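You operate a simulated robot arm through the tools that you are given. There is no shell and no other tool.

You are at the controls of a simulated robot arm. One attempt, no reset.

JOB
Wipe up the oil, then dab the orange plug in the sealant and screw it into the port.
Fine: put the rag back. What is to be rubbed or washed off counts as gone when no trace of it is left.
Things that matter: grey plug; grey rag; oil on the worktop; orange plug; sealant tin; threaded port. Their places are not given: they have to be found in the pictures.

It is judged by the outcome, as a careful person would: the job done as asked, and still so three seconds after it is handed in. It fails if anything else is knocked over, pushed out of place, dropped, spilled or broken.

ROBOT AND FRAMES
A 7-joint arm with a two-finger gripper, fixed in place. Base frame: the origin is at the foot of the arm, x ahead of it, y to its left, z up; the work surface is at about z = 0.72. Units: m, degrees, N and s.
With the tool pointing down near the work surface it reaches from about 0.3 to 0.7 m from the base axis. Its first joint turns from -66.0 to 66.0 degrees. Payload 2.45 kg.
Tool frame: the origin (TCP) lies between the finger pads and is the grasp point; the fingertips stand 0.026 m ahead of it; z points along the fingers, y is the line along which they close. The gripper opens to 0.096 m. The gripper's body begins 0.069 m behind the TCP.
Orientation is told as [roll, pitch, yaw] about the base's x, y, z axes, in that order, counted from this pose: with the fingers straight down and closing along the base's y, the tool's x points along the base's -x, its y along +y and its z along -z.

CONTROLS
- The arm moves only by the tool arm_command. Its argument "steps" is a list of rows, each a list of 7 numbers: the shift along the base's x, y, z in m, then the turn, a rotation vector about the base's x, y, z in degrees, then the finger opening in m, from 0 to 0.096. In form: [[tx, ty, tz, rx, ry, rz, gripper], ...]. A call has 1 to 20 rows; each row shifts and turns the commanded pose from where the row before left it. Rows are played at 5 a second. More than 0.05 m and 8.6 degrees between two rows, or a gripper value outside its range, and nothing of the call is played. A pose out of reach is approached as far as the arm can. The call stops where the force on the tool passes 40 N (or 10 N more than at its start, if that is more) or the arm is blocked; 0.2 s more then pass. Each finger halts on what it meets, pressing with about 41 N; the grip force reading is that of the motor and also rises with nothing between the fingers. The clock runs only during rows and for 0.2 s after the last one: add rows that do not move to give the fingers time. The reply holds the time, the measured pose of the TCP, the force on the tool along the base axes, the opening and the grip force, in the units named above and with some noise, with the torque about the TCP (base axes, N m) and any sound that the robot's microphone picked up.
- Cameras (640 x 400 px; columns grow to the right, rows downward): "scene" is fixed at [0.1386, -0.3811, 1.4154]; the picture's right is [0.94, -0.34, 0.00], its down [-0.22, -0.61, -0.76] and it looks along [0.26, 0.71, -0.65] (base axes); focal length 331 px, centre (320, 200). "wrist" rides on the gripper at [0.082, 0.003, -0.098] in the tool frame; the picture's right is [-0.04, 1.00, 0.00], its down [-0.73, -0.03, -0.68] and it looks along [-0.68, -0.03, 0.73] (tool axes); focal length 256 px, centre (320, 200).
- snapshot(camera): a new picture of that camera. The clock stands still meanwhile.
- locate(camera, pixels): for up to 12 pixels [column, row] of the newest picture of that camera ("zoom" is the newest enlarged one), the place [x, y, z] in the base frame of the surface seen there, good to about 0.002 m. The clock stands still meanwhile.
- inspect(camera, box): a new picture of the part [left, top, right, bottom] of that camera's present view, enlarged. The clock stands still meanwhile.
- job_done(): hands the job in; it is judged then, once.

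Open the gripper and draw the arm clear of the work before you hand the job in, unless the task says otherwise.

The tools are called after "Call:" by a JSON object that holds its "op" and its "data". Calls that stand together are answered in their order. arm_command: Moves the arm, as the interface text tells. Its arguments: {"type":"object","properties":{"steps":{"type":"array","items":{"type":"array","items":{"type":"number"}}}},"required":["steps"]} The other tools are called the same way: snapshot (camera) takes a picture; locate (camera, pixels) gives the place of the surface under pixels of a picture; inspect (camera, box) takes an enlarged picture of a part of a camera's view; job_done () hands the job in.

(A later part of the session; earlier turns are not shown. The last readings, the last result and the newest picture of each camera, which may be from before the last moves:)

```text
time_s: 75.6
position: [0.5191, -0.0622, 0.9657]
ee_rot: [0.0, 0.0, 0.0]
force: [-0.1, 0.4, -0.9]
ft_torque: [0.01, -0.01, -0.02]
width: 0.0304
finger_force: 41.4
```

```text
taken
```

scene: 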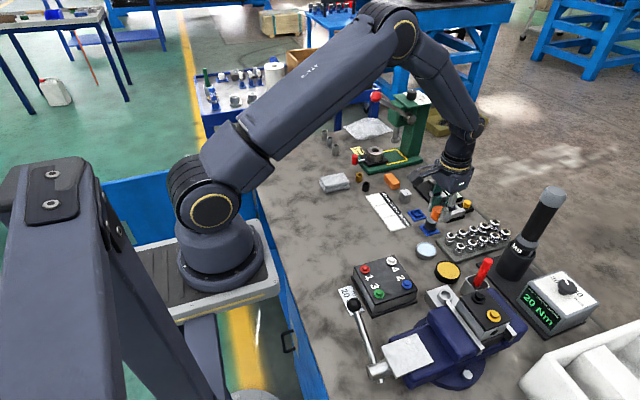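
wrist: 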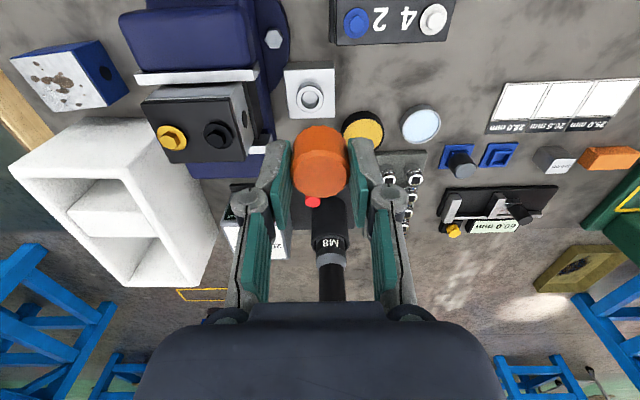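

The port block is at wrist (310,97). I zoom in and locate the ring's edges and the nearby vise parts.

Call:
{"op": "inspect", "data": {"camera": "wrist", "box": [270, 55, 350, 135]}}

Call:
{"op": "locate", "data": {"camera": "zoom", "pixels": [[320, 200], [270, 200], [258, 200], [382, 200], [370, 200], [320, 150], [320, 250], [320, 262], [210, 90], [430, 90], [210, 310], [430, 310]]}}

```text
5.00 times, centred on (310, 95) of wrist
```

zoom: 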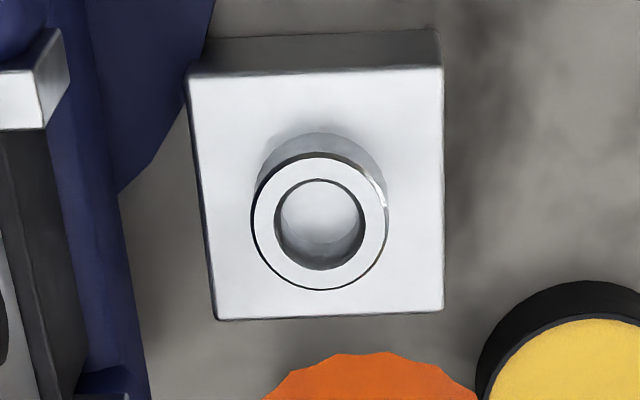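

```text
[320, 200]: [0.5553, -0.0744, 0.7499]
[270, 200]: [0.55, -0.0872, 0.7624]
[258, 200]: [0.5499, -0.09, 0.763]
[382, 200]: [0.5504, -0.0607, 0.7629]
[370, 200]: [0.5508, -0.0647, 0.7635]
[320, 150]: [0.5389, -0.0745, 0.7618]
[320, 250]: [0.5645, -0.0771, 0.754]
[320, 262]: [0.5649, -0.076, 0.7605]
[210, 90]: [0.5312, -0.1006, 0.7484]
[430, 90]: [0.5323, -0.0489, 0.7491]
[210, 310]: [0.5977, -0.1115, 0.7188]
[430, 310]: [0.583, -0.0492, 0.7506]
```

Port ring: centre ≈ (0.5554, -0.0755), top z ≈ 0.763, OD ≈ 0.033, hole ≈ 0.021. I zoom in on the held plug to find its axis relative to the tool.

Call:
{"op": "inspect", "data": {"camera": "wrist", "box": [280, 115, 360, 205]}}

Call:
{"op": "locate", "data": {"camera": "zoom", "pixels": [[320, 260], [220, 260], [420, 260], [320, 200], [320, 320], [320, 330], [320, 180]]}}

```text
4.44 times, centred on (320, 160) of wrist
```

zoom: 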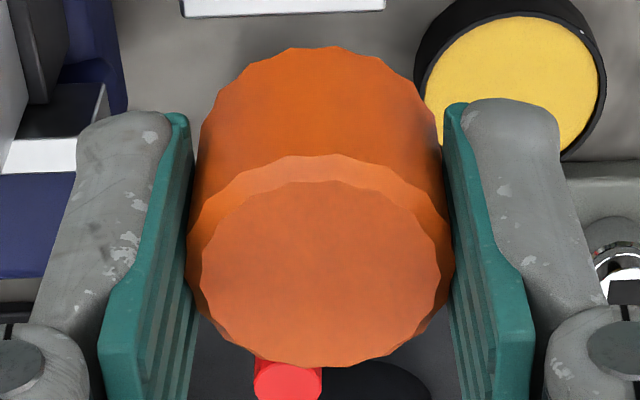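

```text
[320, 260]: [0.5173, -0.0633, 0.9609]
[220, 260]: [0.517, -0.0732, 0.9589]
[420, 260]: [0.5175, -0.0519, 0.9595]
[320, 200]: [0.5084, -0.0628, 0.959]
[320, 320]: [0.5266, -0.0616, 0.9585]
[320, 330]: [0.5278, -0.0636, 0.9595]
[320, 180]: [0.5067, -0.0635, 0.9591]
```

Relative to the plug's axis seen in the same camera, the port is +0.038 m in x and -0.013 m in y away. Before inserting, I test in free air how far the wrist can yaw clockwise.

Call:
{"op": "arm_command", "data": {"steps": [[0, 0, 0, 0, 0, -8.5, 0.022], [0, 0, 0, 0, 0, -8.5, 0.022], [0, 0, 0, 0, 0, -8.5, 0.022], [0, 0, 0, 0, 0, -8.5, 0.022], [0, 0, 0, 0, 0, -8.5, 0.022], [0, 0, 0, 0, 0, -8.5, 0.022], [0, 0, 0, 0, 0, -8.5, 0.022], [0, 0, 0, 0, 0, -8.5, 0.022], [0, 0, 0, 0, 0, -8.5, 0.022], [0, 0, 0, 0, 0, -8.5, 0.022], [0, 0, 0, 0, 0, 0, 0.022]]}}

```text
time_s: 78.0
position: [0.5209, -0.0587, 0.9664]
ee_rot: [0.0, 0.1, -85.1]
force: [0.7, -0.7, 0.1]
ft_torque: [-0.02, 0.01, -0.02]
width: 0.0306
finger_force: 40.9
```

It reaches -85° freely. I continue to about -170° to see the limit.

Call:
{"op": "arm_command", "data": {"steps": [[0, 0, 0, 0, 0, -8.5, 0.022], [0, 0, 0, 0, 0, -8.5, 0.022], [0, 0, 0, 0, 0, -8.5, 0.022], [0, 0, 0, 0, 0, -8.5, 0.022], [0, 0, 0, 0, 0, -8.5, 0.022], [0, 0, 0, 0, 0, -8.5, 0.022], [0, 0, 0, 0, 0, -8.5, 0.022], [0, 0, 0, 0, 0, -8.5, 0.022], [0, 0, 0, 0, 0, -8.5, 0.022], [0, 0, 0, 0, 0, -8.5, 0.022], [0, 0, 0, 0, 0, 0, 0.022]]}}

Call:
{"op": "snapshot", "data": {"camera": "wrist"}}

Call:
{"op": "snapshot", "data": {"camera": "scene"}}

```text
time_s: 80.4
position: [0.5206, -0.0577, 0.9669]
ee_rot: [0.0, 0.0, -170.1]
force: [0.3, -0.5, -1.6]
ft_torque: [-0.02, -0.03, 0.01]
width: 0.0307
finger_force: 41.1
```

```text
taken
```

wrist: 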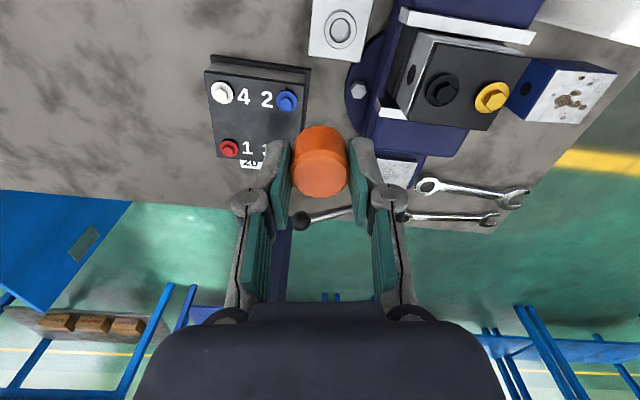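

```text
taken
```

scene: 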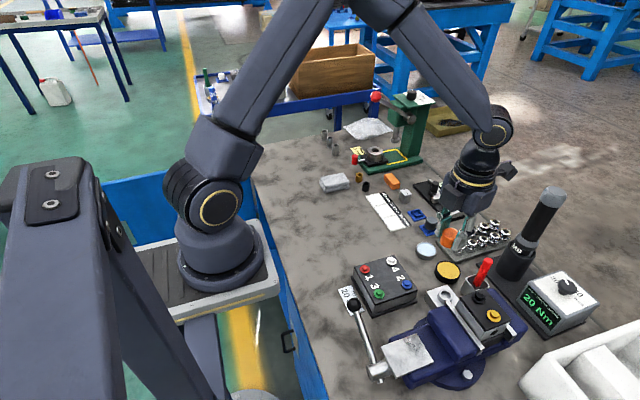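

Yaw to -170° works. I now rotate back to about +15° (two calls) so there is plenty of clockwise travel, and check the height of the red handle next to the port.

Call:
{"op": "locate", "data": {"camera": "scene", "pixels": [[488, 260], [486, 259], [490, 261], [480, 272], [507, 170], [500, 168], [513, 172]]}}

Call:
{"op": "arm_command", "data": {"steps": [[0, 0, 0, 0, 0, 8.5, 0.022], [0, 0, 0, 0, 0, 8.5, 0.022], [0, 0, 0, 0, 0, 8.5, 0.022], [0, 0, 0, 0, 0, 8.5, 0.022], [0, 0, 0, 0, 0, 8.5, 0.022], [0, 0, 0, 0, 0, 8.5, 0.022], [0, 0, 0, 0, 0, 8.5, 0.022], [0, 0, 0, 0, 0, 8.5, 0.022], [0, 0, 0, 0, 0, 8.5, 0.022], [0, 0, 0, 0, 0, 8.5, 0.022], [0, 0, 0, 0, 0, 8.5, 0.022], [0, 0, 0, 0, 0, 8.5, 0.022], [0, 0, 0, 0, 0, 8.5, 0.022], [0, 0, 0, 0, 0, 8.5, 0.022], [0, 0, 0, 0, 0, 8.5, 0.022], [0, 0, 0, 0, 0, 8.5, 0.022], [0, 0, 0, 0, 0, 8.5, 0.022], [0, 0, 0, 0, 0, 8.5, 0.022], [0, 0, 0, 0, 0, 8.5, 0.022], [0, 0, 0, 0, 0, 8.5, 0.022]]}}

```text
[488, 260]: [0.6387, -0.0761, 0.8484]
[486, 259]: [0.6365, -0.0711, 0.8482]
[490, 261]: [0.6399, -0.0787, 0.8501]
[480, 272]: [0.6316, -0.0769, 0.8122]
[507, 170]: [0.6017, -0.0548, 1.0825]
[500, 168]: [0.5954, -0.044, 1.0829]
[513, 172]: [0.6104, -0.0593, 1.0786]
```

```text
time_s: 84.6
position: [0.5191, -0.0597, 0.9674]
ee_rot: [-0.1, 0.1, 0.2]
force: [0.9, 0.3, -0.8]
ft_torque: [0.03, 0.0, 0.0]
width: 0.0305
finger_force: 40.6
```

The red handle top is at z 0.85, below the camera's sweep, so the full 0 to -170° range is usable. I take a fresh wrist view at rest and measure plug and port again.

Call:
{"op": "arm_command", "data": {"steps": [[0.03, -0.012, -0.02, 0, 0, 0, 0.022], [0, 0, -0.03, 0, 0, 0, 0.022], [0, 0, -0.03, 0, 0, 0, 0.022], [0, 0, 0, 0, 0, 0, 0.022], [0, 0, 0, 0, 0, 0, 0.022]]}}

Call:
{"op": "snapshot", "data": {"camera": "wrist"}}

Call:
{"op": "inspect", "data": {"camera": "wrist", "box": [270, 60, 370, 210]}}

```text
time_s: 85.8
position: [0.5485, -0.0707, 0.8864]
ee_rot: [0.0, 0.1, 0.1]
force: [0.4, -0.2, -1.5]
ft_torque: [0.02, -0.02, 0.01]
width: 0.0307
finger_force: 40.9
```

```text
taken
```

wrist: 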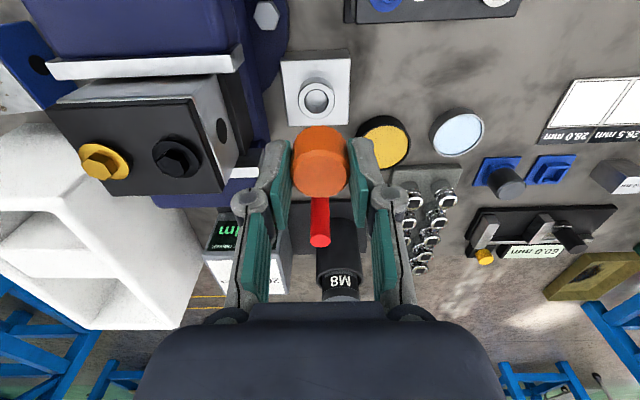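

```text
2.67 times, centred on (320, 135) of wrist
```

zoom: 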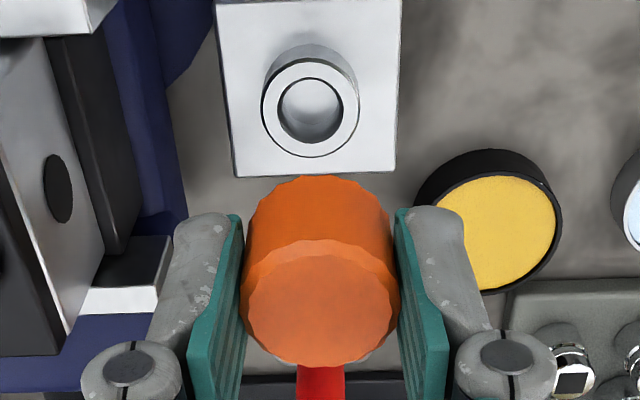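

I locate the ring edges and the plug's head edges in this view.

Call:
{"op": "locate", "data": {"camera": "zoom", "pixels": [[270, 107], [351, 107], [310, 66], [310, 150], [288, 73], [333, 143], [320, 302], [250, 302], [391, 302], [320, 248], [320, 355], [310, 110]]}}

```text
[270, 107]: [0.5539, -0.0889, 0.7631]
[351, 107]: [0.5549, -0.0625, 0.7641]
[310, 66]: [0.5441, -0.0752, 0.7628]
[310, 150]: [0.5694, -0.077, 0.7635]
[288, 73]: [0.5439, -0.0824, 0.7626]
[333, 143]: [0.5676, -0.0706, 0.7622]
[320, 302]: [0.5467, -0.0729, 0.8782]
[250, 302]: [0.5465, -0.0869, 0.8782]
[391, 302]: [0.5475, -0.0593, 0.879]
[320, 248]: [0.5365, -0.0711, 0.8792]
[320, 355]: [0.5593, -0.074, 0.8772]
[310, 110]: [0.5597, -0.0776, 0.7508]
```

Relative offset plug→port is about (+0.0085, -0.0036). I apply it and descend to z ≈ 0.83, leaving the shank about 2.5 cm above the ring.

Call:
{"op": "arm_command", "data": {"steps": [[0.0085, -0.0036, -0.02, 0, 0, 0, 0.022], [0, 0, -0.02, 0, 0, 0, 0.022], [0, 0, -0.016, 0, 0, 0, 0.022], [0, 0, 0, 0, 0, 0, 0.022], [0, 0, 0, 0, 0, 0, 0.022]]}}

Call:
{"op": "inspect", "data": {"camera": "wrist", "box": [260, 60, 380, 210]}}

Call:
{"op": "inspect", "data": {"camera": "scene", "box": [420, 255, 480, 315]}}

```text
time_s: 87.0
position: [0.5585, -0.0751, 0.8298]
ee_rot: [-0.1, 0.2, 0.0]
force: [-0.3, 0.2, -1.2]
ft_torque: [-0.02, 0.0, -0.03]
width: 0.0308
finger_force: 40.7
```

```text
2.67 times, centred on (320, 135) of wrist
```

zoom: 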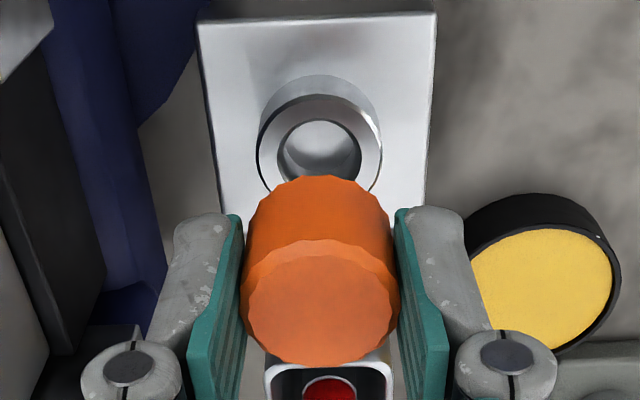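

```text
6.67 times, centred on (450, 285) of scene
```

zoom: 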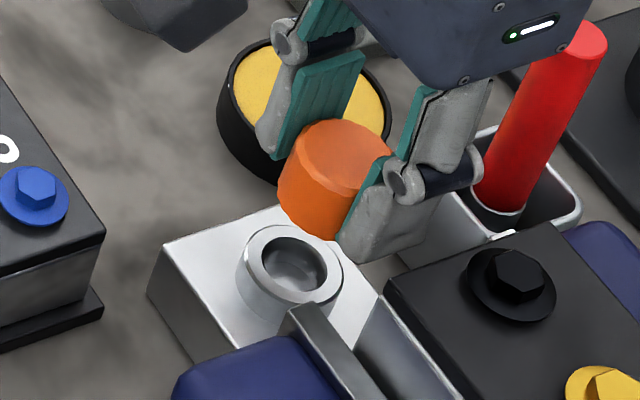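

Laterally the ring (zoom col 320) is aligned; in x the plug seems ~1.3 mm too far. I correct -1.3 mm and descend to TCP z ≈ 0.808, shank end just above the ring.

Call:
{"op": "arm_command", "data": {"steps": [[-0.0013, 0, -0.01, 0, 0, 0, 0.022], [0, 0, -0.011, 0, 0, 0, 0.022], [0, 0, 0, 0, 0, 0, 0.022], [0, 0, 0, 0, 0, 0, 0.022]]}}

Call:
{"op": "inspect", "data": {"camera": "wrist", "box": [260, 60, 380, 210]}}

Call:
{"op": "inspect", "data": {"camera": "scene", "box": [430, 265, 470, 305]}}

```text
time_s: 88.0
position: [0.5571, -0.0753, 0.8106]
ee_rot: [0.0, 0.1, 0.0]
force: [-0.4, 0.4, -0.8]
ft_torque: [-0.01, -0.01, -0.04]
width: 0.0309
finger_force: 41.2
```

```text
2.67 times, centred on (320, 135) of wrist
```

zoom: 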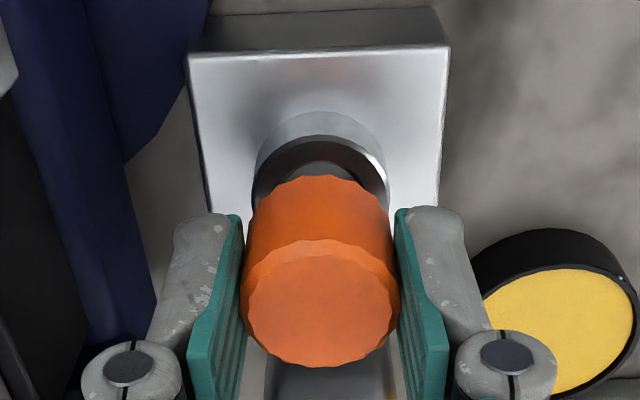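

```text
10.00 times, centred on (450, 285) of scene
```

zoom: 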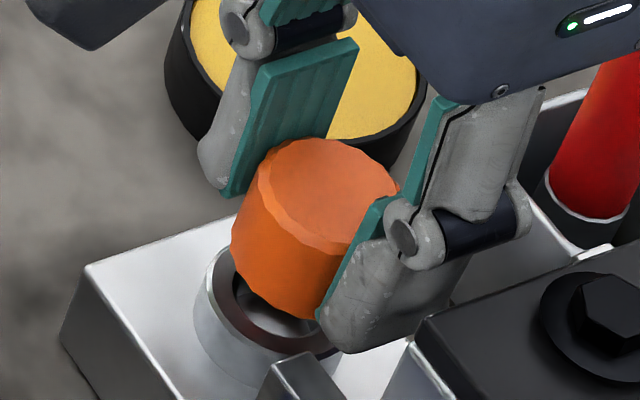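

Alignment looks good. I lower in small steps, aiming for the shank to enter the hole (TCP ≈ 0.802).

Call:
{"op": "arm_command", "data": {"steps": [[0, 0, -0.003, 0, 0, 0, 0.022], [0, 0, -0.002, 0, 0, 0, 0.022], [0, 0, -0.002, 0, 0, 0, 0.022], [0, 0, 0, 0, 0, 0, 0.022]]}}

```text
time_s: 89.0
position: [0.5588, -0.0745, 0.8021]
ee_rot: [0.1, 0.2, 0.0]
force: [-0.4, -0.4, -1.6]
ft_torque: [0.0, -0.02, 0.01]
width: 0.0307
finger_force: 40.8
```

No contact at z 0.802, so the shank has begun to enter. I continue down in 1 mm rows, watching for resistance.

Call:
{"op": "arm_command", "data": {"steps": [[0, 0, -0.001, 0, 0, 0, 0.022], [0, 0, -0.001, 0, 0, 0, 0.022], [0, 0, -0.001, 0, 0, 0, 0.022], [0, 0, 0, 0, 0, 0, 0.022]]}}

```text
time_s: 90.0
position: [0.5559, -0.0747, 0.7988]
ee_rot: [0.2, 0.3, 0.0]
force: [-10.4, 0.0, 4.4]
ft_torque: [0.03, 0.19, -0.04]
width: 0.0307
finger_force: 40.9
```

A lateral force of -10 N in x shows the shank touching the far side of the hole. I shift 1 mm toward -x and re-read.

Call:
{"op": "arm_command", "data": {"steps": [[-0.001, 0, 0, 0, 0, 0, 0.022], [0, 0, 0, 0, 0, 0, 0.022]]}}

```text
time_s: 90.6
position: [0.5563, -0.0746, 0.7997]
ee_rot: [-0.1, 0.1, 0.0]
force: [-8.4, 0.3, 1.5]
ft_torque: [0.05, 0.48, -0.02]
width: 0.0309
finger_force: 41.3
```

Still -8 N in x; another 1 mm toward -x.

Call:
{"op": "arm_command", "data": {"steps": [[-0.001, 0, 0, 0, 0, 0, 0.022], [0, 0, 0, 0, 0, 0, 0.022]]}}

```text
time_s: 91.2
position: [0.556, -0.0753, 0.7992]
ee_rot: [0.0, -0.1, 0.0]
force: [-3.3, 4.2, -0.9]
ft_torque: [0.13, 0.42, 0.0]
width: 0.0305
finger_force: 41.2
```

Forces are shrinking (-3.3, +4.2 N). A further small shift (-0.5 mm x, +0.3 mm y) to neutralise.

Call:
{"op": "arm_command", "data": {"steps": [[-0.0005, 0.0003, 0, 0, 0, 0, 0.022], [0, 0, 0, 0, 0, 0, 0.022]]}}

```text
time_s: 91.8
position: [0.5558, -0.0739, 0.8017]
ee_rot: [-0.1, -0.1, 0.0]
force: [2.2, 2.8, -0.8]
ft_torque: [0.11, 0.02, -0.02]
width: 0.0307
finger_force: 41.0
```

Nearly neutral now. I press down 1 mm further to see where the thread starts.

Call:
{"op": "arm_command", "data": {"steps": [[0, 0.0002, -0.001, 0, 0, 0, 0.022], [0, 0, 0, 0, 0, 0, 0.022]]}}

Call:
{"op": "inspect", "data": {"camera": "scene", "box": [430, 265, 470, 305]}}

```text
time_s: 92.4
position: [0.5569, -0.0742, 0.7996]
ee_rot: [0.1, -0.1, 0.0]
force: [6.1, 1.9, -0.6]
ft_torque: [0.1, -0.18, -0.02]
width: 0.0304
finger_force: 40.7
```

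```text
10.00 times, centred on (450, 285) of scene
```

zoom: 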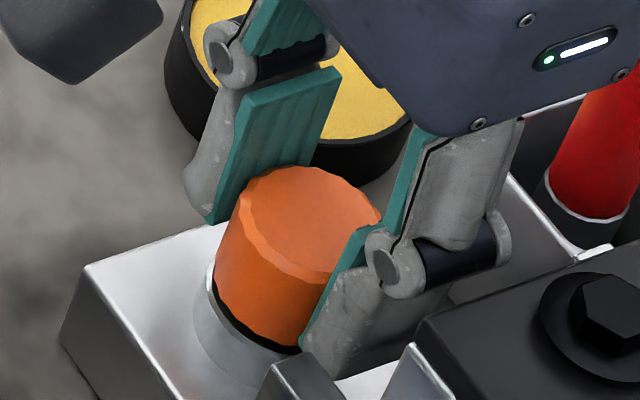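

Forces act like a centring capture near x ≈ 0.556. I shift +0.4 mm in x and push down another 1 mm to test for vertical resistance.

Call:
{"op": "arm_command", "data": {"steps": [[0.0005, 0, -0.001, 0, 0, 0, 0.022], [0, 0, 0, 0, 0, 0, 0.022]]}}

```text
time_s: 93.0
position: [0.5559, -0.0756, 0.7998]
ee_rot: [0.1, -0.1, 0.0]
force: [4.5, 1.9, 9.0]
ft_torque: [0.03, -0.17, -0.04]
width: 0.0308
finger_force: 40.9
```

Vertical resistance of 9 N: the thread start is reached. I begin turning clockwise (-8° per row) with a small downward bias and watch force and torque.

Call:
{"op": "arm_command", "data": {"steps": [[0, 0, 0, 0, 0, -8, 0.022], [0, 0, 0, 0, 0, -8, 0.022], [0, 0, 0, 0, 0, -8, 0.022], [0, 0, 0, 0, 0, -8, 0.022], [0, 0, 0, 0, 0, 0, 0.022]]}}

```text
time_s: 94.2
position: [0.5565, -0.0754, 0.7991]
ee_rot: [0.1, 0.0, -32.1]
force: [8.4, -3.4, 10.7]
ft_torque: [-0.13, -0.26, -0.02]
width: 0.0307
finger_force: 40.5
```

Torque is small, lateral forces (8.4, -3.4) N suggest a small offset. I shift (+0.5, -0.3) mm and continue turning with slight downward motion.

Call:
{"op": "arm_command", "data": {"steps": [[0.0005, -0.0003, 0, 0, 0, 0, 0.022], [0, 0, 0, 0, 0, -8, 0.022], [0, 0, 0, 0, 0, -8, 0.022], [0, 0, 0, 0, 0, -8, 0.022], [0, 0, 0, 0, 0, -8, 0.022], [0, 0, 0, 0, 0, 0, 0.022]]}}

```text
time_s: 95.6
position: [0.5552, -0.0762, 0.7974]
ee_rot: [-0.1, 0.0, -64.2]
force: [-0.6, -13.7, 11.1]
ft_torque: [-0.46, 0.01, -0.01]
width: 0.0305
finger_force: 40.4
```

Lateral Fy = -13.7 N; I shift -0.8 mm in y, and keep turning while feeding down slightly.

Call:
{"op": "arm_command", "data": {"steps": [[0, -0.0008, 0, 0, 0, 0, 0.022], [0, 0, -0.0003, 0, 0, -8, 0.022], [0, 0, -0.0003, 0, 0, -8, 0.022], [0, 0, -0.0002, 0, 0, -8, 0.022], [0, 0, 0, 0, 0, -8, 0.022], [0, 0, 0, 0, 0, 0, 0.022]]}}

```text
time_s: 97.0
position: [0.555, -0.0771, 0.7973]
ee_rot: [0.0, 0.1, -96.0]
force: [-9.3, -12.2, 15.0]
ft_torque: [-0.4, 0.25, -0.04]
width: 0.0306
finger_force: 40.8
```

Lateral forces (-9, -12) N follow the plug's ~2 mm offset from the tool axis as it turns. I shift (-1.0, -1.0) mm and read again.

Call:
{"op": "arm_command", "data": {"steps": [[-0.001, -0.001, 0, 0, 0, 0, 0.022], [0, 0, 0, 0, 0, 0, 0.022]]}}

Call:
{"op": "inspect", "data": {"camera": "scene", "box": [430, 265, 470, 305]}}

Call:
{"op": "snapshot", "data": {"camera": "wrist"}}

```text
time_s: 97.6
position: [0.5555, -0.0763, 0.7975]
ee_rot: [0.2, 0.1, -96.1]
force: [-5.0, -6.5, 11.9]
ft_torque: [-0.25, 0.2, 0.03]
width: 0.0306
finger_force: 40.9
```

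```text
10.00 times, centred on (450, 285) of scene
```

zoom: 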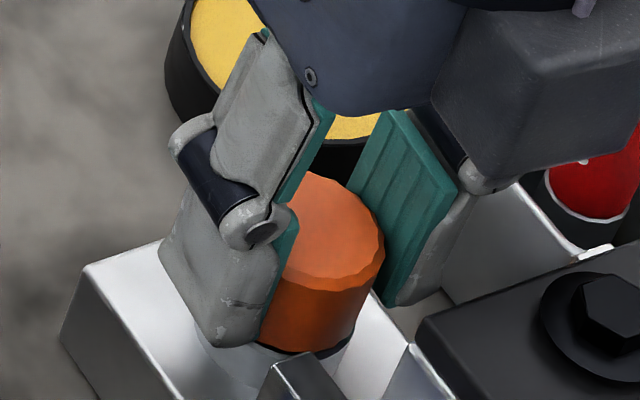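

```text
taken
```

wrist: 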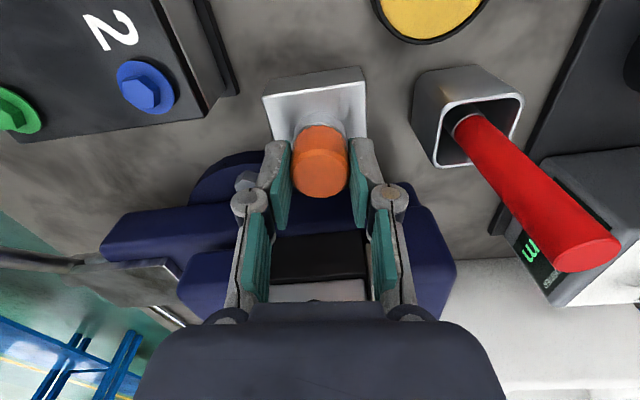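

The plug's head is close to the ring. I shift (-0.5, -0.6) mm more and keep turning clockwise with light downward feed.

Call:
{"op": "arm_command", "data": {"steps": [[-0.0005, -0.0006, 0, 0, 0, 0, 0.022], [0, 0, 0, 0, 0, -8, 0.022], [0, 0, 0, 0, 0, -8, 0.022], [0, 0, 0, 0, 0, -8, 0.022], [0, 0, 0, 0, 0, -8, 0.022], [0, 0, 0, 0, 0, 0, 0.022]]}}

```text
time_s: 99.0
position: [0.5548, -0.0756, 0.7975]
ee_rot: [-0.2, 0.0, -128.1]
force: [0.4, 5.2, 6.2]
ft_torque: [0.16, -0.07, 0.01]
width: 0.0309
finger_force: 41.1
```

Fz dropped to 6 N while turning without feed, suggesting the thread draws it in. I continue to about -168°.

Call:
{"op": "arm_command", "data": {"steps": [[0, 0.0003, 0, 0, 0, -8, 0.022], [0, 0, -0.0002, 0, 0, -8, 0.022], [0, 0, -0.0002, 0, 0, -8, 0.022], [0, 0, -0.0002, 0, 0, -8, 0.022], [0, 0, -0.0002, 0, 0, -8, 0.022], [0, 0, 0, 0, 0, 0, 0.022]]}}

```text
time_s: 100.4
position: [0.5545, -0.0759, 0.7965]
ee_rot: [-0.1, 0.0, -168.1]
force: [-8.2, 16.1, 9.5]
ft_torque: [0.41, 0.04, 0.02]
width: 0.0305
finger_force: 41.5
```

I relieve the lateral force (shift -0.6, +1.2 mm) and check in pictures whether the plug has descended relative to the ring and the fingers.

Call:
{"op": "arm_command", "data": {"steps": [[-0.0006, 0.0012, 0, 0, 0, 0, 0.022], [0, 0, 0, 0, 0, 0, 0.022]]}}

Call:
{"op": "inspect", "data": {"camera": "wrist", "box": [260, 60, 380, 210]}}

Call:
{"op": "locate", "data": {"camera": "zoom", "pixels": [[320, 302], [280, 300], [360, 300], [320, 270], [320, 340], [320, 220], [320, 190]]}}

Call:
{"op": "inspect", "data": {"camera": "scene", "box": [430, 265, 470, 305]}}

```text
time_s: 101.0
position: [0.5536, -0.0754, 0.797]
ee_rot: [0.0, 0.1, -168.1]
force: [-4.9, 12.9, 9.6]
ft_torque: [0.4, 0.24, -0.03]
width: 0.0306
finger_force: 40.6
```

```text
2.67 times, centred on (320, 135) of wrist
```

zoom: 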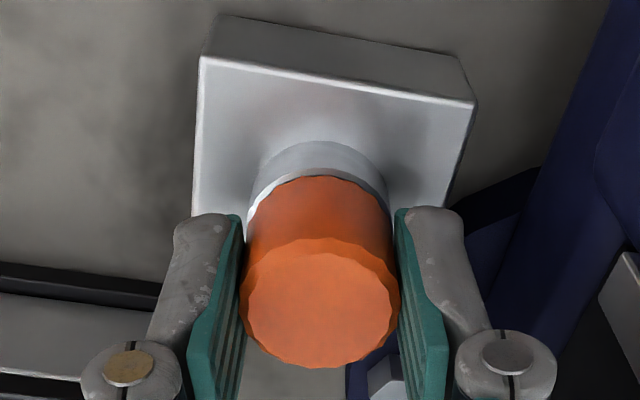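

```text
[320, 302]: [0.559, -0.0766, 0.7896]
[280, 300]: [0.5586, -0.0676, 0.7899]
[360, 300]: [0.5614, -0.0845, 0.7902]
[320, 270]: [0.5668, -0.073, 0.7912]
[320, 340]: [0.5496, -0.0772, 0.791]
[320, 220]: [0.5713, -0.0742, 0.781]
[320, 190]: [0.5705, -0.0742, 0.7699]
```

```text
10.00 times, centred on (450, 285) of scene
```

zoom: 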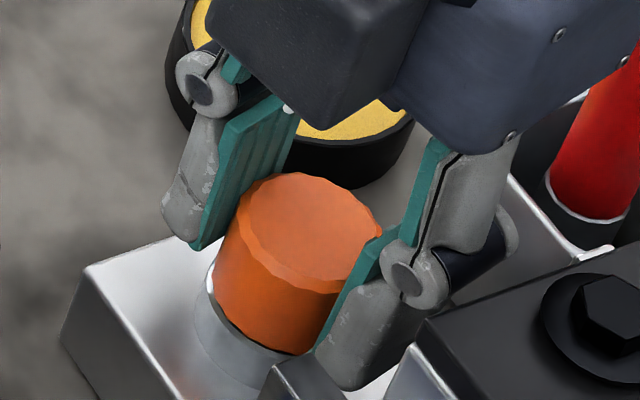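

The head's top is at z ≈ 0.790, about 1 mm from seating on the ring, and the plug sits ~3.7 mm off the tool axis, which causes the side loads. I open the fingers to release it, then check it stays put.

Call:
{"op": "arm_command", "data": {"steps": [[0, 0, 0, 0, 0, 0, 0.034], [0, 0, 0, 0, 0, 0, 0.042], [0, 0, 0, 0, 0, 0, 0.05], [0, 0, 0, 0, 0, 0, 0.05], [0, 0, 0, 0, 0, 0, 0.05]]}}

Call:
{"op": "inspect", "data": {"camera": "wrist", "box": [260, 60, 380, 210]}}

Call:
{"op": "locate", "data": {"camera": "zoom", "pixels": [[320, 302], [280, 300], [360, 300], [320, 270], [320, 340], [320, 220], [320, 190]]}}

Call:
{"op": "inspect", "data": {"camera": "scene", "box": [430, 265, 470, 305]}}

```text
time_s: 102.2
position: [0.5543, -0.0759, 0.7959]
ee_rot: [-0.1, 0.1, -168.0]
force: [-0.8, 0.3, -0.5]
ft_torque: [-0.05, 0.02, 0.03]
width: 0.0501
finger_force: 0.2
```

```text
2.67 times, centred on (320, 135) of wrist
```

zoom: 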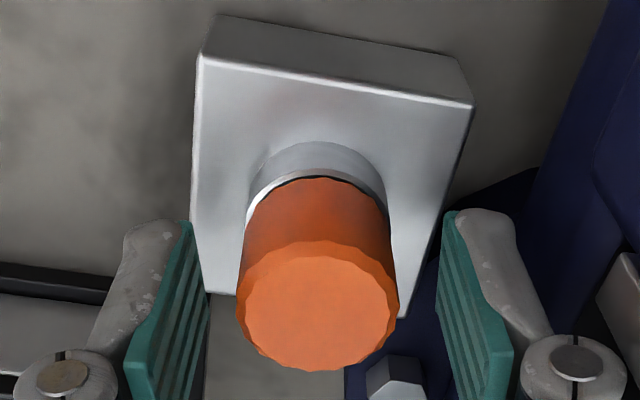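

```text
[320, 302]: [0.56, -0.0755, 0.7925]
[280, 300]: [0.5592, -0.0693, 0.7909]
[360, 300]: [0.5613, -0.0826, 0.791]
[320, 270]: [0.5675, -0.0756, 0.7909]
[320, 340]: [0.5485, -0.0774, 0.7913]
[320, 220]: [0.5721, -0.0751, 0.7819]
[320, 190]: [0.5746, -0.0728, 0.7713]
```

```text
10.00 times, centred on (450, 285) of scene
```

zoom: 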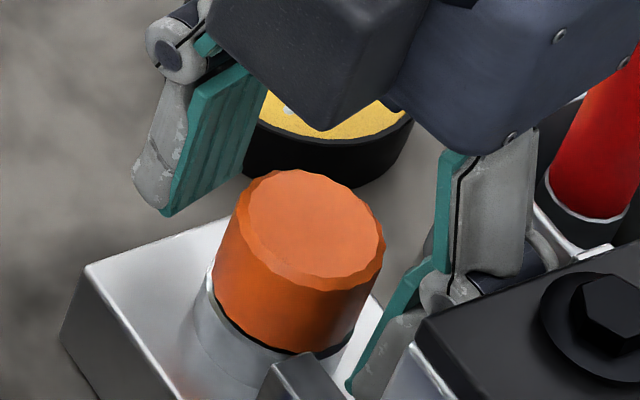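

The plug stays in the port with its head top at z ≈ 0.791. I locate the head's top from the scene camera to fix its axis.

Call:
{"op": "locate", "data": {"camera": "zoom", "pixels": [[310, 228], [245, 215], [375, 240], [300, 180], [320, 275], [260, 300], [240, 320], [300, 340], [380, 300]]}}

```text
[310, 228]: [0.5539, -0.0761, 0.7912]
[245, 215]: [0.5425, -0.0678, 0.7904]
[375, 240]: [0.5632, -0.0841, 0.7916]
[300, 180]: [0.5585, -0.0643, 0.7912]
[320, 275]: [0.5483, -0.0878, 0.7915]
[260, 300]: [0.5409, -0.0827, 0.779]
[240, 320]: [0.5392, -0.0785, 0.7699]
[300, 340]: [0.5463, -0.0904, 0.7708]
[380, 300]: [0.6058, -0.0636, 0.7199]
```

The plug axis from the scene camera is ≈ (0.5534, -0.076). With fingers open I rotate the gripper back counter-clockwise around the head to about +2°, then re-centre and re-grip.

Call:
{"op": "arm_command", "data": {"steps": [[0, 0.0008, 0, 0, 0, 8.5, 0.052], [0, 0, 0, 0, 0, 8.5, 0.052], [0, 0, 0, 0, 0, 8.5, 0.052], [0, 0, 0, 0, 0, 8.5, 0.052], [0, 0, 0, 0, 0, 8.5, 0.052], [0, 0, 0, 0, 0, 8.5, 0.052], [0, 0, 0, 0, 0, 8.5, 0.052], [0, 0, 0, 0, 0, 8.5, 0.052], [0, 0, 0, 0, 0, 8.5, 0.052], [0, 0, 0, 0, 0, 8.5, 0.052], [0, 0, 0, 0, 0, 8.5, 0.052], [0, 0, 0, 0, 0, 8.5, 0.052], [0, 0, 0, 0, 0, 8.5, 0.052], [0, 0, 0, 0, 0, 8.5, 0.052], [0, 0, 0, 0, 0, 8.5, 0.052], [0, 0, 0, 0, 0, 8.5, 0.052], [0, 0, 0, 0, 0, 8.5, 0.052], [0, 0, 0, 0, 0, 8.5, 0.052], [0, 0, 0, 0, 0, 8.5, 0.052], [0, 0, 0, 0, 0, 8.5, 0.052]]}}

Call:
{"op": "inspect", "data": {"camera": "wrist", "box": [260, 60, 380, 210]}}

Call:
{"op": "inspect", "data": {"camera": "scene", "box": [430, 265, 470, 305]}}

```text
time_s: 106.4
position: [0.5547, -0.0756, 0.7971]
ee_rot: [0.0, 0.1, 2.1]
force: [-0.4, 0.0, 0.5]
ft_torque: [0.0, -0.01, -0.01]
width: 0.0523
finger_force: 0.0
```

```text
2.67 times, centred on (320, 135) of wrist
```

zoom: 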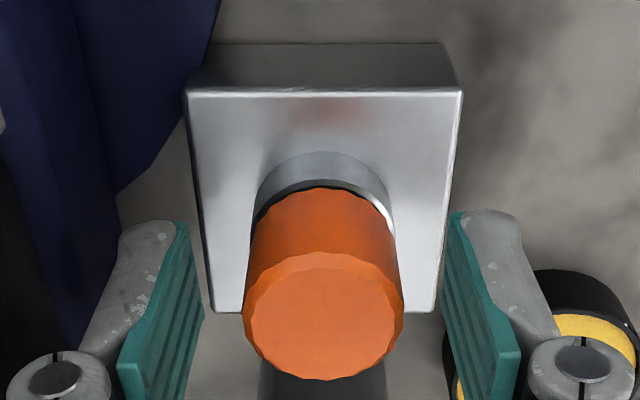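

```text
10.00 times, centred on (450, 285) of scene
```

zoom: 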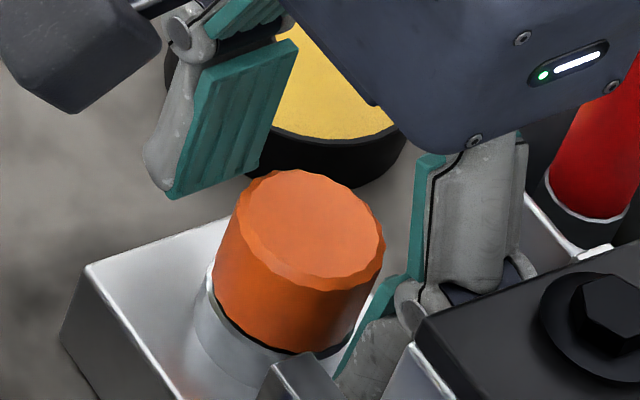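

Comparing head positions at both yaws, the plug axis is about 1.4 mm in +x from the TCP. I shift (+1.4, +0.3) mm and re-grip the head.

Call:
{"op": "arm_command", "data": {"steps": [[0.0014, 0.0003, 0, 0, 0, 0, 0.052], [0, 0, 0, 0, 0, 0, 0.052], [0, 0, 0, 0, 0, 0, 0.04], [0, 0, 0, 0, 0, 0, 0.03], [0, 0, 0, 0, 0, 0, 0.022], [0, 0, 0, 0, 0, 0, 0.022], [0, 0, 0, 0, 0, 0, 0.022]]}}

Call:
{"op": "inspect", "data": {"camera": "wrist", "box": [260, 60, 380, 210]}}

```text
time_s: 108.0
position: [0.5565, -0.0747, 0.7952]
ee_rot: [0.0, 0.1, 2.0]
force: [-0.5, 0.0, -0.3]
ft_torque: [-0.01, 0.01, 0.01]
width: 0.0308
finger_force: 40.5
```

```text
2.67 times, centred on (320, 135) of wrist
```

zoom: 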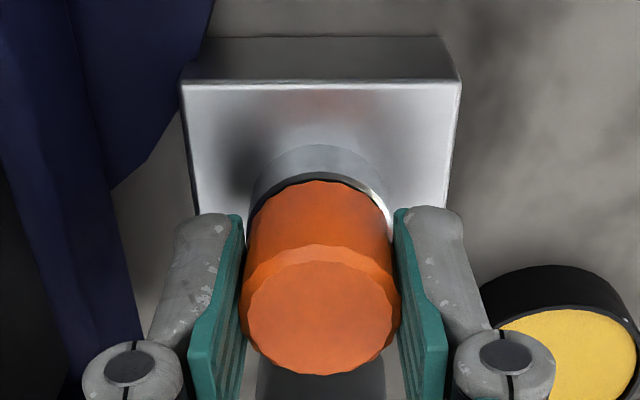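

Re-gripped with near-zero forces. I turn clockwise 32° without feeding down, to see how the thread behaves.

Call:
{"op": "arm_command", "data": {"steps": [[0, 0, 0, 0, 0, -8, 0.022], [0, 0, 0, 0, 0, -8, 0.022], [0, 0, 0, 0, 0, -8, 0.022], [0, 0, 0, 0, 0, -8, 0.022], [0, 0, 0, 0, 0, 0, 0.022]]}}

```text
time_s: 109.2
position: [0.555, -0.0753, 0.7974]
ee_rot: [0.0, -0.1, -30.1]
force: [2.2, -4.8, -0.5]
ft_torque: [-0.06, 0.02, -0.01]
width: 0.0305
finger_force: 41.3
```

No noticeable pull or torque. I push down 0.6 mm without turning to see whether the thread resists.

Call:
{"op": "arm_command", "data": {"steps": [[0, 0, -0.0006, 0, 0, 0, 0.022], [0, 0, 0, 0, 0, 0, 0.022]]}}

```text
time_s: 109.8
position: [0.555, -0.0757, 0.7967]
ee_rot: [-0.1, 0.0, -30.0]
force: [1.6, -3.6, -0.6]
ft_torque: [-0.18, -0.11, -0.01]
width: 0.0305
finger_force: 41.8
```

No resistance to 0.6 mm. I push another 0.6 mm.

Call:
{"op": "arm_command", "data": {"steps": [[0, 0, -0.0006, 0, 0, 0, 0.022], [0, 0, 0, 0, 0, 0, 0.022]]}}

```text
time_s: 110.4
position: [0.5552, -0.0762, 0.7951]
ee_rot: [0.0, -0.1, -29.9]
force: [0.5, -8.7, 4.8]
ft_torque: [-0.19, -0.01, 0.01]
width: 0.0304
finger_force: 40.8
```

Now 5 N of resistance. I turn 32° more clockwise with this preload and watch whether it relaxes; also shifting -0.4 mm in y.

Call:
{"op": "arm_command", "data": {"steps": [[0, -0.0004, 0, 0, 0, -8, 0.022], [0, 0, 0, 0, 0, -8, 0.022], [0, 0, 0, 0, 0, -8, 0.022], [0, 0, 0, 0, 0, -8, 0.022], [0, 0, 0, 0, 0, 0, 0.022]]}}

```text
time_s: 111.6
position: [0.5545, -0.0751, 0.7956]
ee_rot: [0.0, 0.0, -62.1]
force: [2.6, -7.6, -0.2]
ft_torque: [-0.21, -0.13, -0.05]
width: 0.0304
finger_force: 41.2
```

The preload relaxed to zero, so turning does draw the plug in (~3 mm per turn). I continue clockwise with a matching feed of 0.1 mm per 8° row.

Call:
{"op": "arm_command", "data": {"steps": [[0, -0.0004, -0.0001, 0, 0, -8, 0.022], [0, 0, -0.0001, 0, 0, -8, 0.022], [0, 0, -0.0001, 0, 0, -8, 0.022], [0, 0, -0.0001, 0, 0, -8, 0.022], [0, 0, -0.0001, 0, 0, -8, 0.022], [0, 0, -0.0001, 0, 0, -8, 0.022], [0, 0, 0, 0, 0, 0, 0.022]]}}

```text
time_s: 113.2
position: [0.5557, -0.0753, 0.7952]
ee_rot: [0.0, 0.0, -110.1]
force: [-3.1, -2.8, 3.1]
ft_torque: [-0.1, 0.07, -0.01]
width: 0.0305
finger_force: 40.9
```

Forces stay small (Fz 3 N, torque ≈ 0). I continue to about -166°.

Call:
{"op": "arm_command", "data": {"steps": [[-0.0002, 0, -0.0001, 0, 0, -8, 0.022], [0, 0, -0.0001, 0, 0, -8, 0.022], [0, 0, -0.0001, 0, 0, -8, 0.022], [0, 0, -0.0001, 0, 0, -8, 0.022], [0, 0, -0.0001, 0, 0, -8, 0.022], [0, 0, -0.0001, 0, 0, -8, 0.022], [0, 0, -0.0001, 0, 0, -8, 0.022], [0, 0, 0, 0, 0, 0, 0.022]]}}

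Call:
{"op": "inspect", "data": {"camera": "wrist", "box": [260, 60, 380, 210]}}

Call:
{"op": "inspect", "data": {"camera": "scene", "box": [430, 265, 470, 305]}}

Call:
{"op": "locate", "data": {"camera": "zoom", "pixels": [[310, 232], [280, 225], [330, 250], [300, 200], [320, 270], [240, 320], [225, 330]]}}

```text
time_s: 115.0
position: [0.5548, -0.0743, 0.7927]
ee_rot: [0.0, 0.0, -166.1]
force: [-13.8, -1.6, 6.9]
ft_torque: [0.01, 0.44, -0.05]
width: 0.0303
finger_force: 41.1
```

```text
2.67 times, centred on (320, 135) of wrist
```

zoom: 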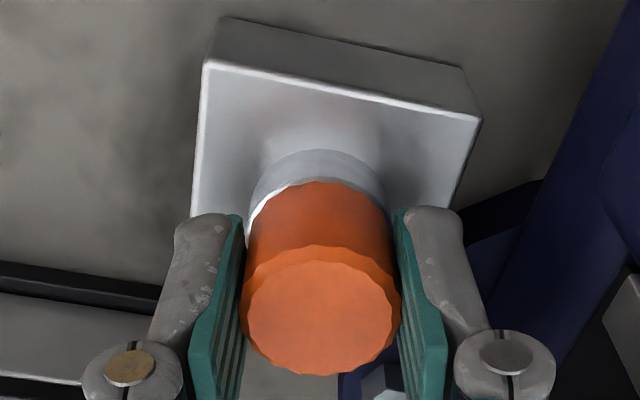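

```text
10.00 times, centred on (450, 285) of scene
```

zoom: 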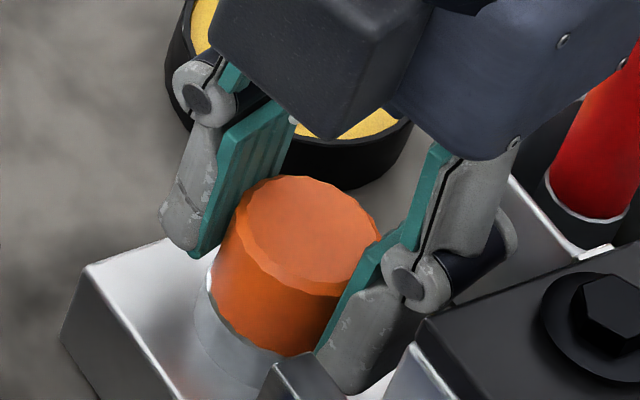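

```text
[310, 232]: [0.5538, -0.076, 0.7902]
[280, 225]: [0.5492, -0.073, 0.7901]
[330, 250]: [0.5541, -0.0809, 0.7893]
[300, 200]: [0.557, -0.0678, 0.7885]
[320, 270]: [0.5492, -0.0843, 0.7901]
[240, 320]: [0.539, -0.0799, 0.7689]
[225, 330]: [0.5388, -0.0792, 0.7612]
```

The head's top is now at ~0.7895 and the dark gap above the ring has nearly closed. I release, rotate back and re-grip for another turn until the torque rises.

Call:
{"op": "arm_command", "data": {"steps": [[0, 0, 0, 0, 0, 0, 0.034], [0, 0, 0, 0, 0, 0, 0.042], [0, 0, 0, 0, 0, 0, 0.052], [0, 0, 0, 0, 0, 0, 0.052], [0, 0, 0.001, 0, 0, 0, 0.052]]}}

Call:
{"op": "inspect", "data": {"camera": "wrist", "box": [260, 60, 380, 210]}}

Call:
{"op": "inspect", "data": {"camera": "scene", "box": [430, 265, 470, 305]}}

```text
time_s: 116.2
position: [0.5553, -0.0749, 0.7938]
ee_rot: [0.1, 0.1, -166.0]
force: [0.1, -0.4, -0.8]
ft_torque: [-0.04, 0.02, -0.03]
width: 0.0521
finger_force: 0.2
```

```text
2.67 times, centred on (320, 135) of wrist
```

zoom: 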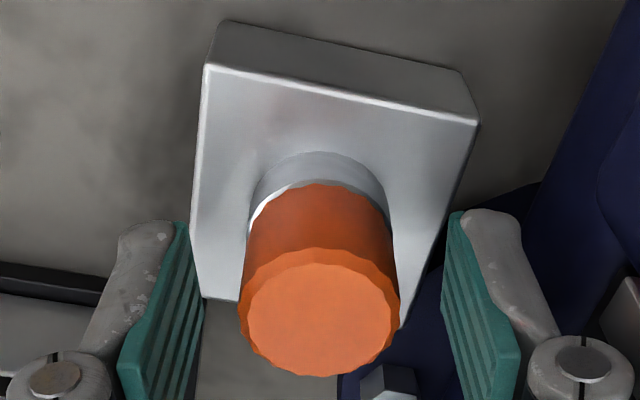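

```text
10.00 times, centred on (450, 285) of scene
```

zoom: 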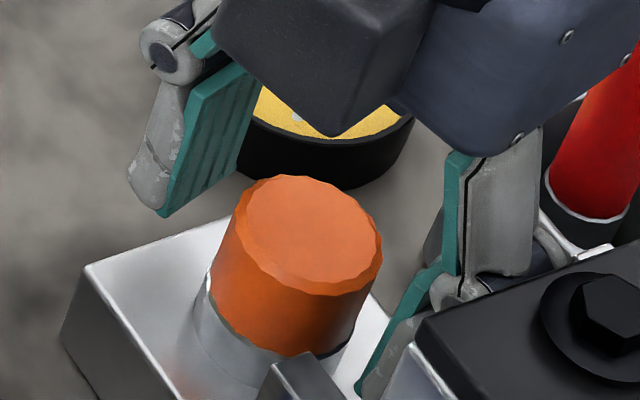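

The plug descended ~1.6 mm during that turn. I rotate back to about +4° with open fingers.

Call:
{"op": "arm_command", "data": {"steps": [[0, 0, 0, 0, 0, 8.5, 0.052], [0, 0, 0, 0, 0, 8.5, 0.052], [0, 0, 0, 0, 0, 8.5, 0.052], [0, 0, 0, 0, 0, 8.5, 0.052], [0, 0, 0, 0, 0, 8.5, 0.052], [0, 0, 0, 0, 0, 8.5, 0.052], [0, 0, 0, 0, 0, 8.5, 0.052], [0, 0, 0, 0, 0, 8.5, 0.052], [0, 0, 0, 0, 0, 8.5, 0.052], [0, 0, 0, 0, 0, 8.5, 0.052], [0, 0, 0, 0, 0, 8.5, 0.052], [0, 0, 0, 0, 0, 8.5, 0.052], [0, 0, 0, 0, 0, 8.5, 0.052], [0, 0, 0, 0, 0, 8.5, 0.052], [0, 0, 0, 0, 0, 8.5, 0.052], [0, 0, 0, 0, 0, 8.5, 0.052], [0, 0, 0, 0, 0, 8.5, 0.052], [0, 0, 0, 0, 0, 8.5, 0.052], [0, 0, 0, 0, 0, 8.5, 0.052], [0, 0, 0, 0, 0, 8.5, 0.052]]}}

Call:
{"op": "inspect", "data": {"camera": "wrist", "box": [260, 60, 380, 210]}}

```text
time_s: 120.4
position: [0.5556, -0.0762, 0.7944]
ee_rot: [0.0, 0.1, 4.3]
force: [-0.1, -0.1, -0.7]
ft_torque: [0.0, -0.03, -0.02]
width: 0.0523
finger_force: 0.0
```

```text
2.67 times, centred on (320, 135) of wrist
```

zoom: 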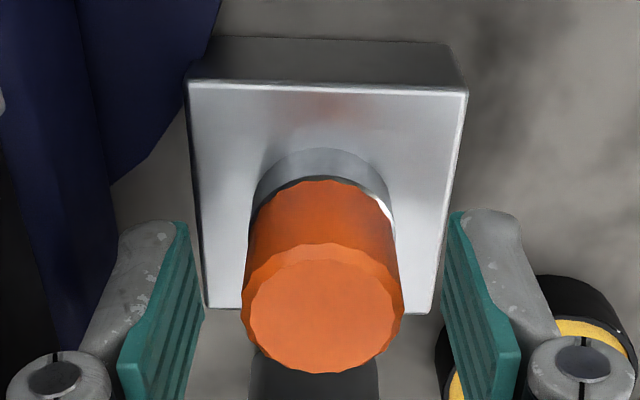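

The plug is within 0.5 mm of centre. I shift (-0.5, +0.3) mm and grip.

Call:
{"op": "arm_command", "data": {"steps": [[-0.0005, 0.0003, 0, 0, 0, 0, 0.052], [0, 0, 0, 0, 0, 0, 0.04], [0, 0, 0, 0, 0, 0, 0.03], [0, 0, 0, 0, 0, 0, 0.022], [0, 0, 0, 0, 0, 0, 0.022], [0, 0, 0, 0, 0, 0, 0.022]]}}

Call:
{"op": "arm_command", "data": {"steps": [[0, 0, -0.0001, 0, 0, -8, 0.022], [0, 0, -0.0001, 0, 0, -8, 0.022], [0, 0, -0.0001, 0, 0, -8, 0.022], [0, 0, -0.0001, 0, 0, -8, 0.022], [0, 0, 0, 0, 0, 0, 0.022]]}}

```text
time_s: 121.8
position: [0.5542, -0.0749, 0.795]
ee_rot: [0.0, 0.1, 4.0]
force: [-0.5, 0.4, 1.9]
ft_torque: [0.02, -0.01, 0.01]
width: 0.0305
finger_force: 41.2
```

```text
time_s: 123.0
position: [0.5545, -0.0745, 0.7948]
ee_rot: [-0.1, 0.1, -28.0]
force: [-0.1, 0.0, 2.2]
ft_torque: [-0.02, 0.01, 0.48]
width: 0.0309
finger_force: 41.0
```

Torque about z rose to 0.48 N·m: the plug is beginning to tighten. I turn further in small rows and watch the torque.

Call:
{"op": "arm_command", "data": {"steps": [[0, 0, -5e-05, 0, 0, -8, 0.022], [0, 0, -5e-05, 0, 0, -8, 0.022], [0, 0, 0, 0, 0, 0, 0.022]]}}

Call:
{"op": "inspect", "data": {"camera": "wrist", "box": [260, 60, 380, 210]}}

```text
time_s: 123.8
position: [0.5543, -0.075, 0.7937]
ee_rot: [0.0, 0.1, -44.1]
force: [0.9, 0.8, 2.2]
ft_torque: [0.07, 0.0, 0.67]
width: 0.0307
finger_force: 41.5
```

```text
2.67 times, centred on (320, 135) of wrist
```

zoom: 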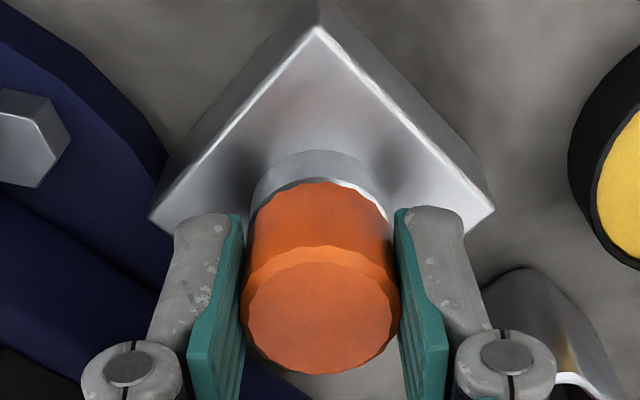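

Torque is 0.67 N·m and rising. I continue another 24° to bring it tight.

Call:
{"op": "arm_command", "data": {"steps": [[0, 0, -5e-05, 0, 0, -8, 0.022], [0, 0, -5e-05, 0, 0, -8, 0.022], [0, 0, 0, 0, 0, -8, 0.022], [0, 0, 0, 0, 0, 0, 0.022]]}}

```text
time_s: 124.8
position: [0.5555, -0.0757, 0.7946]
ee_rot: [0.0, 0.0, -68.1]
force: [-0.7, -0.1, 5.3]
ft_torque: [-0.06, 0.01, 0.62]
width: 0.0304
finger_force: 41.0
```

Torque has levelled at ~0.62 N·m, so either it's seated and slipping or still turning with friction. I check the head height and gap closely.

Call:
{"op": "inspect", "data": {"camera": "scene", "box": [435, 275, 465, 305]}}

Call:
{"op": "locate", "data": {"camera": "zoom", "pixels": [[330, 220], [300, 200], [360, 240], [330, 170], [330, 260], [310, 240], [290, 190]]}}

Call:
{"op": "inspect", "data": {"camera": "wrist", "box": [290, 100, 350, 160]}}

```text
13.33 times, centred on (450, 290) of scene
```

zoom: 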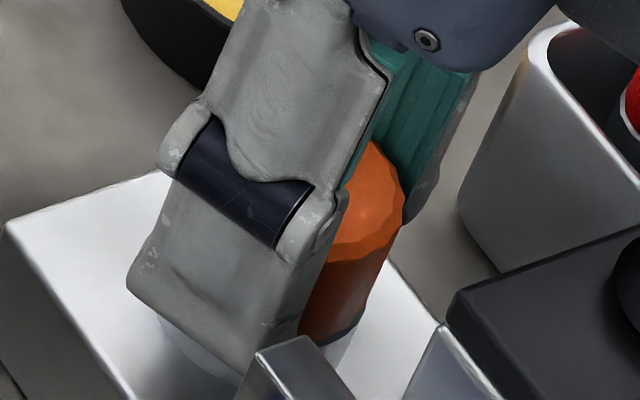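

```text
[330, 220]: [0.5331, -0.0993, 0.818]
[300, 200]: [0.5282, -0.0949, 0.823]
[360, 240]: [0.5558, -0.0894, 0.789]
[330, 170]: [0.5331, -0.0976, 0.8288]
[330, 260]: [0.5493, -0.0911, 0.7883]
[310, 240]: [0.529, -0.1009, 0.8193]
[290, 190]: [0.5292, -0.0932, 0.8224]
```

```text
6.67 times, centred on (320, 130) of wrist
```

zoom: 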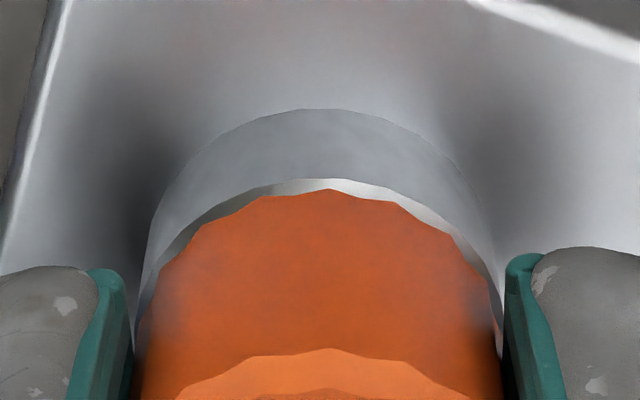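

The gap over the ring is gone. To tell slipping from turning, I compare the head's facets in the wrist view before and after one more 8° step.

Call:
{"op": "inspect", "data": {"camera": "wrist", "box": [285, 125, 355, 205]}}

Call:
{"op": "arm_command", "data": {"steps": [[0, 0, 0, 0, 0, -8, 0.022], [0, 0, 0, 0, 0, 0, 0.022]]}}

Call:
{"op": "inspect", "data": {"camera": "wrist", "box": [285, 125, 355, 205]}}

```text
5.00 times, centred on (320, 165) of wrist
```

zoom: 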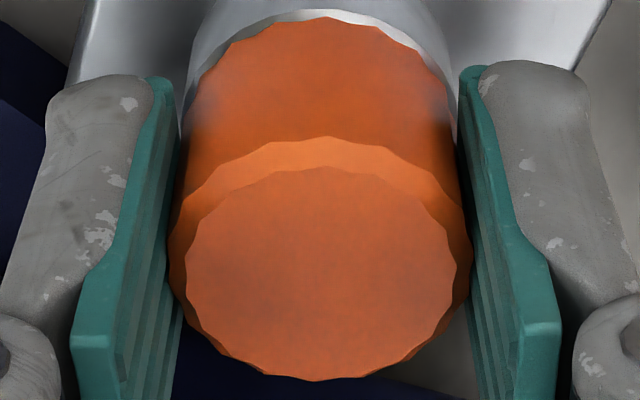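

```text
time_s: 125.4
position: [0.5547, -0.0745, 0.7942]
ee_rot: [0.1, 0.2, -76.0]
force: [1.0, -0.7, 3.2]
ft_torque: [0.02, -0.04, 0.38]
width: 0.0308
finger_force: 40.9
```

```text
5.00 times, centred on (320, 165) of wrist
```

zoom: 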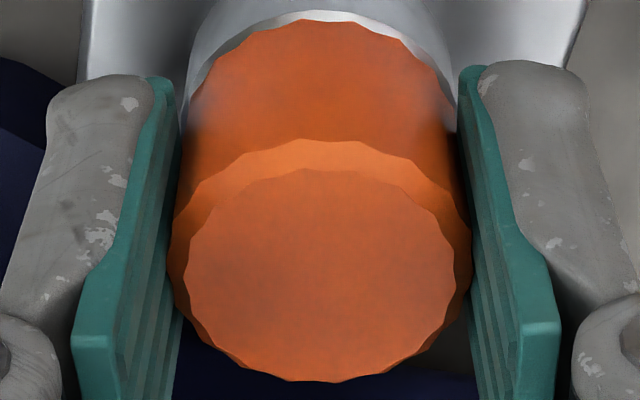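

The facets shifted relative to the fingers, so the grip now slips on a seated, tight plug. I open the fingers, rise, and inspect the result.

Call:
{"op": "arm_command", "data": {"steps": [[0, 0, 0, 0, 0, 0, 0.034], [0, 0, 0, 0, 0, 0, 0.042], [0, 0, 0, 0, 0, 0, 0.052], [0, 0, 0, 0, 0, 0, 0.052], [0, 0, 0.015, 0, 0, 0, 0.052], [0, 0, 0.03, 0, 0, 0, 0.052], [0, 0, 0, 0, 0, 0, 0.052]]}}

Call:
{"op": "inspect", "data": {"camera": "scene", "box": [430, 270, 470, 310]}}

Call:
{"op": "inspect", "data": {"camera": "wrist", "box": [270, 60, 370, 190]}}

```text
time_s: 127.0
position: [0.5563, -0.0753, 0.8405]
ee_rot: [-0.1, 0.0, -76.0]
force: [-0.5, -0.4, -0.2]
ft_torque: [0.0, -0.02, 0.0]
width: 0.0522
finger_force: 0.0
```

```text
10.00 times, centred on (450, 290) of scene
```

zoom: 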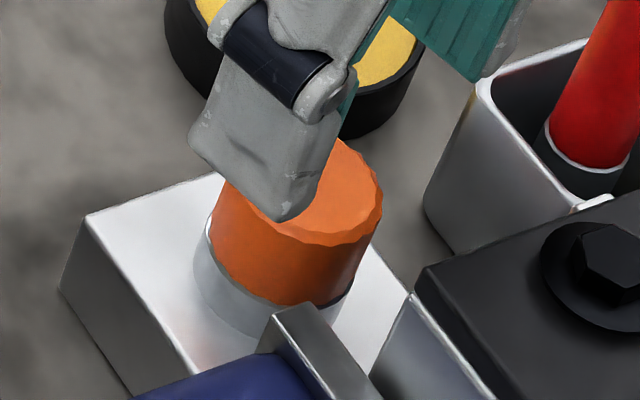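

```text
3.08 times, centred on (320, 125) of wrist
```

zoom: 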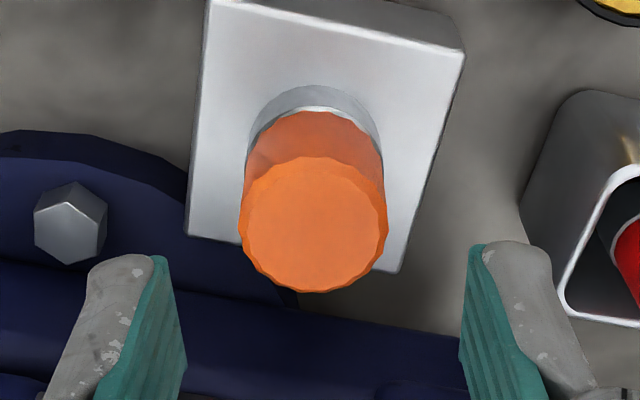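

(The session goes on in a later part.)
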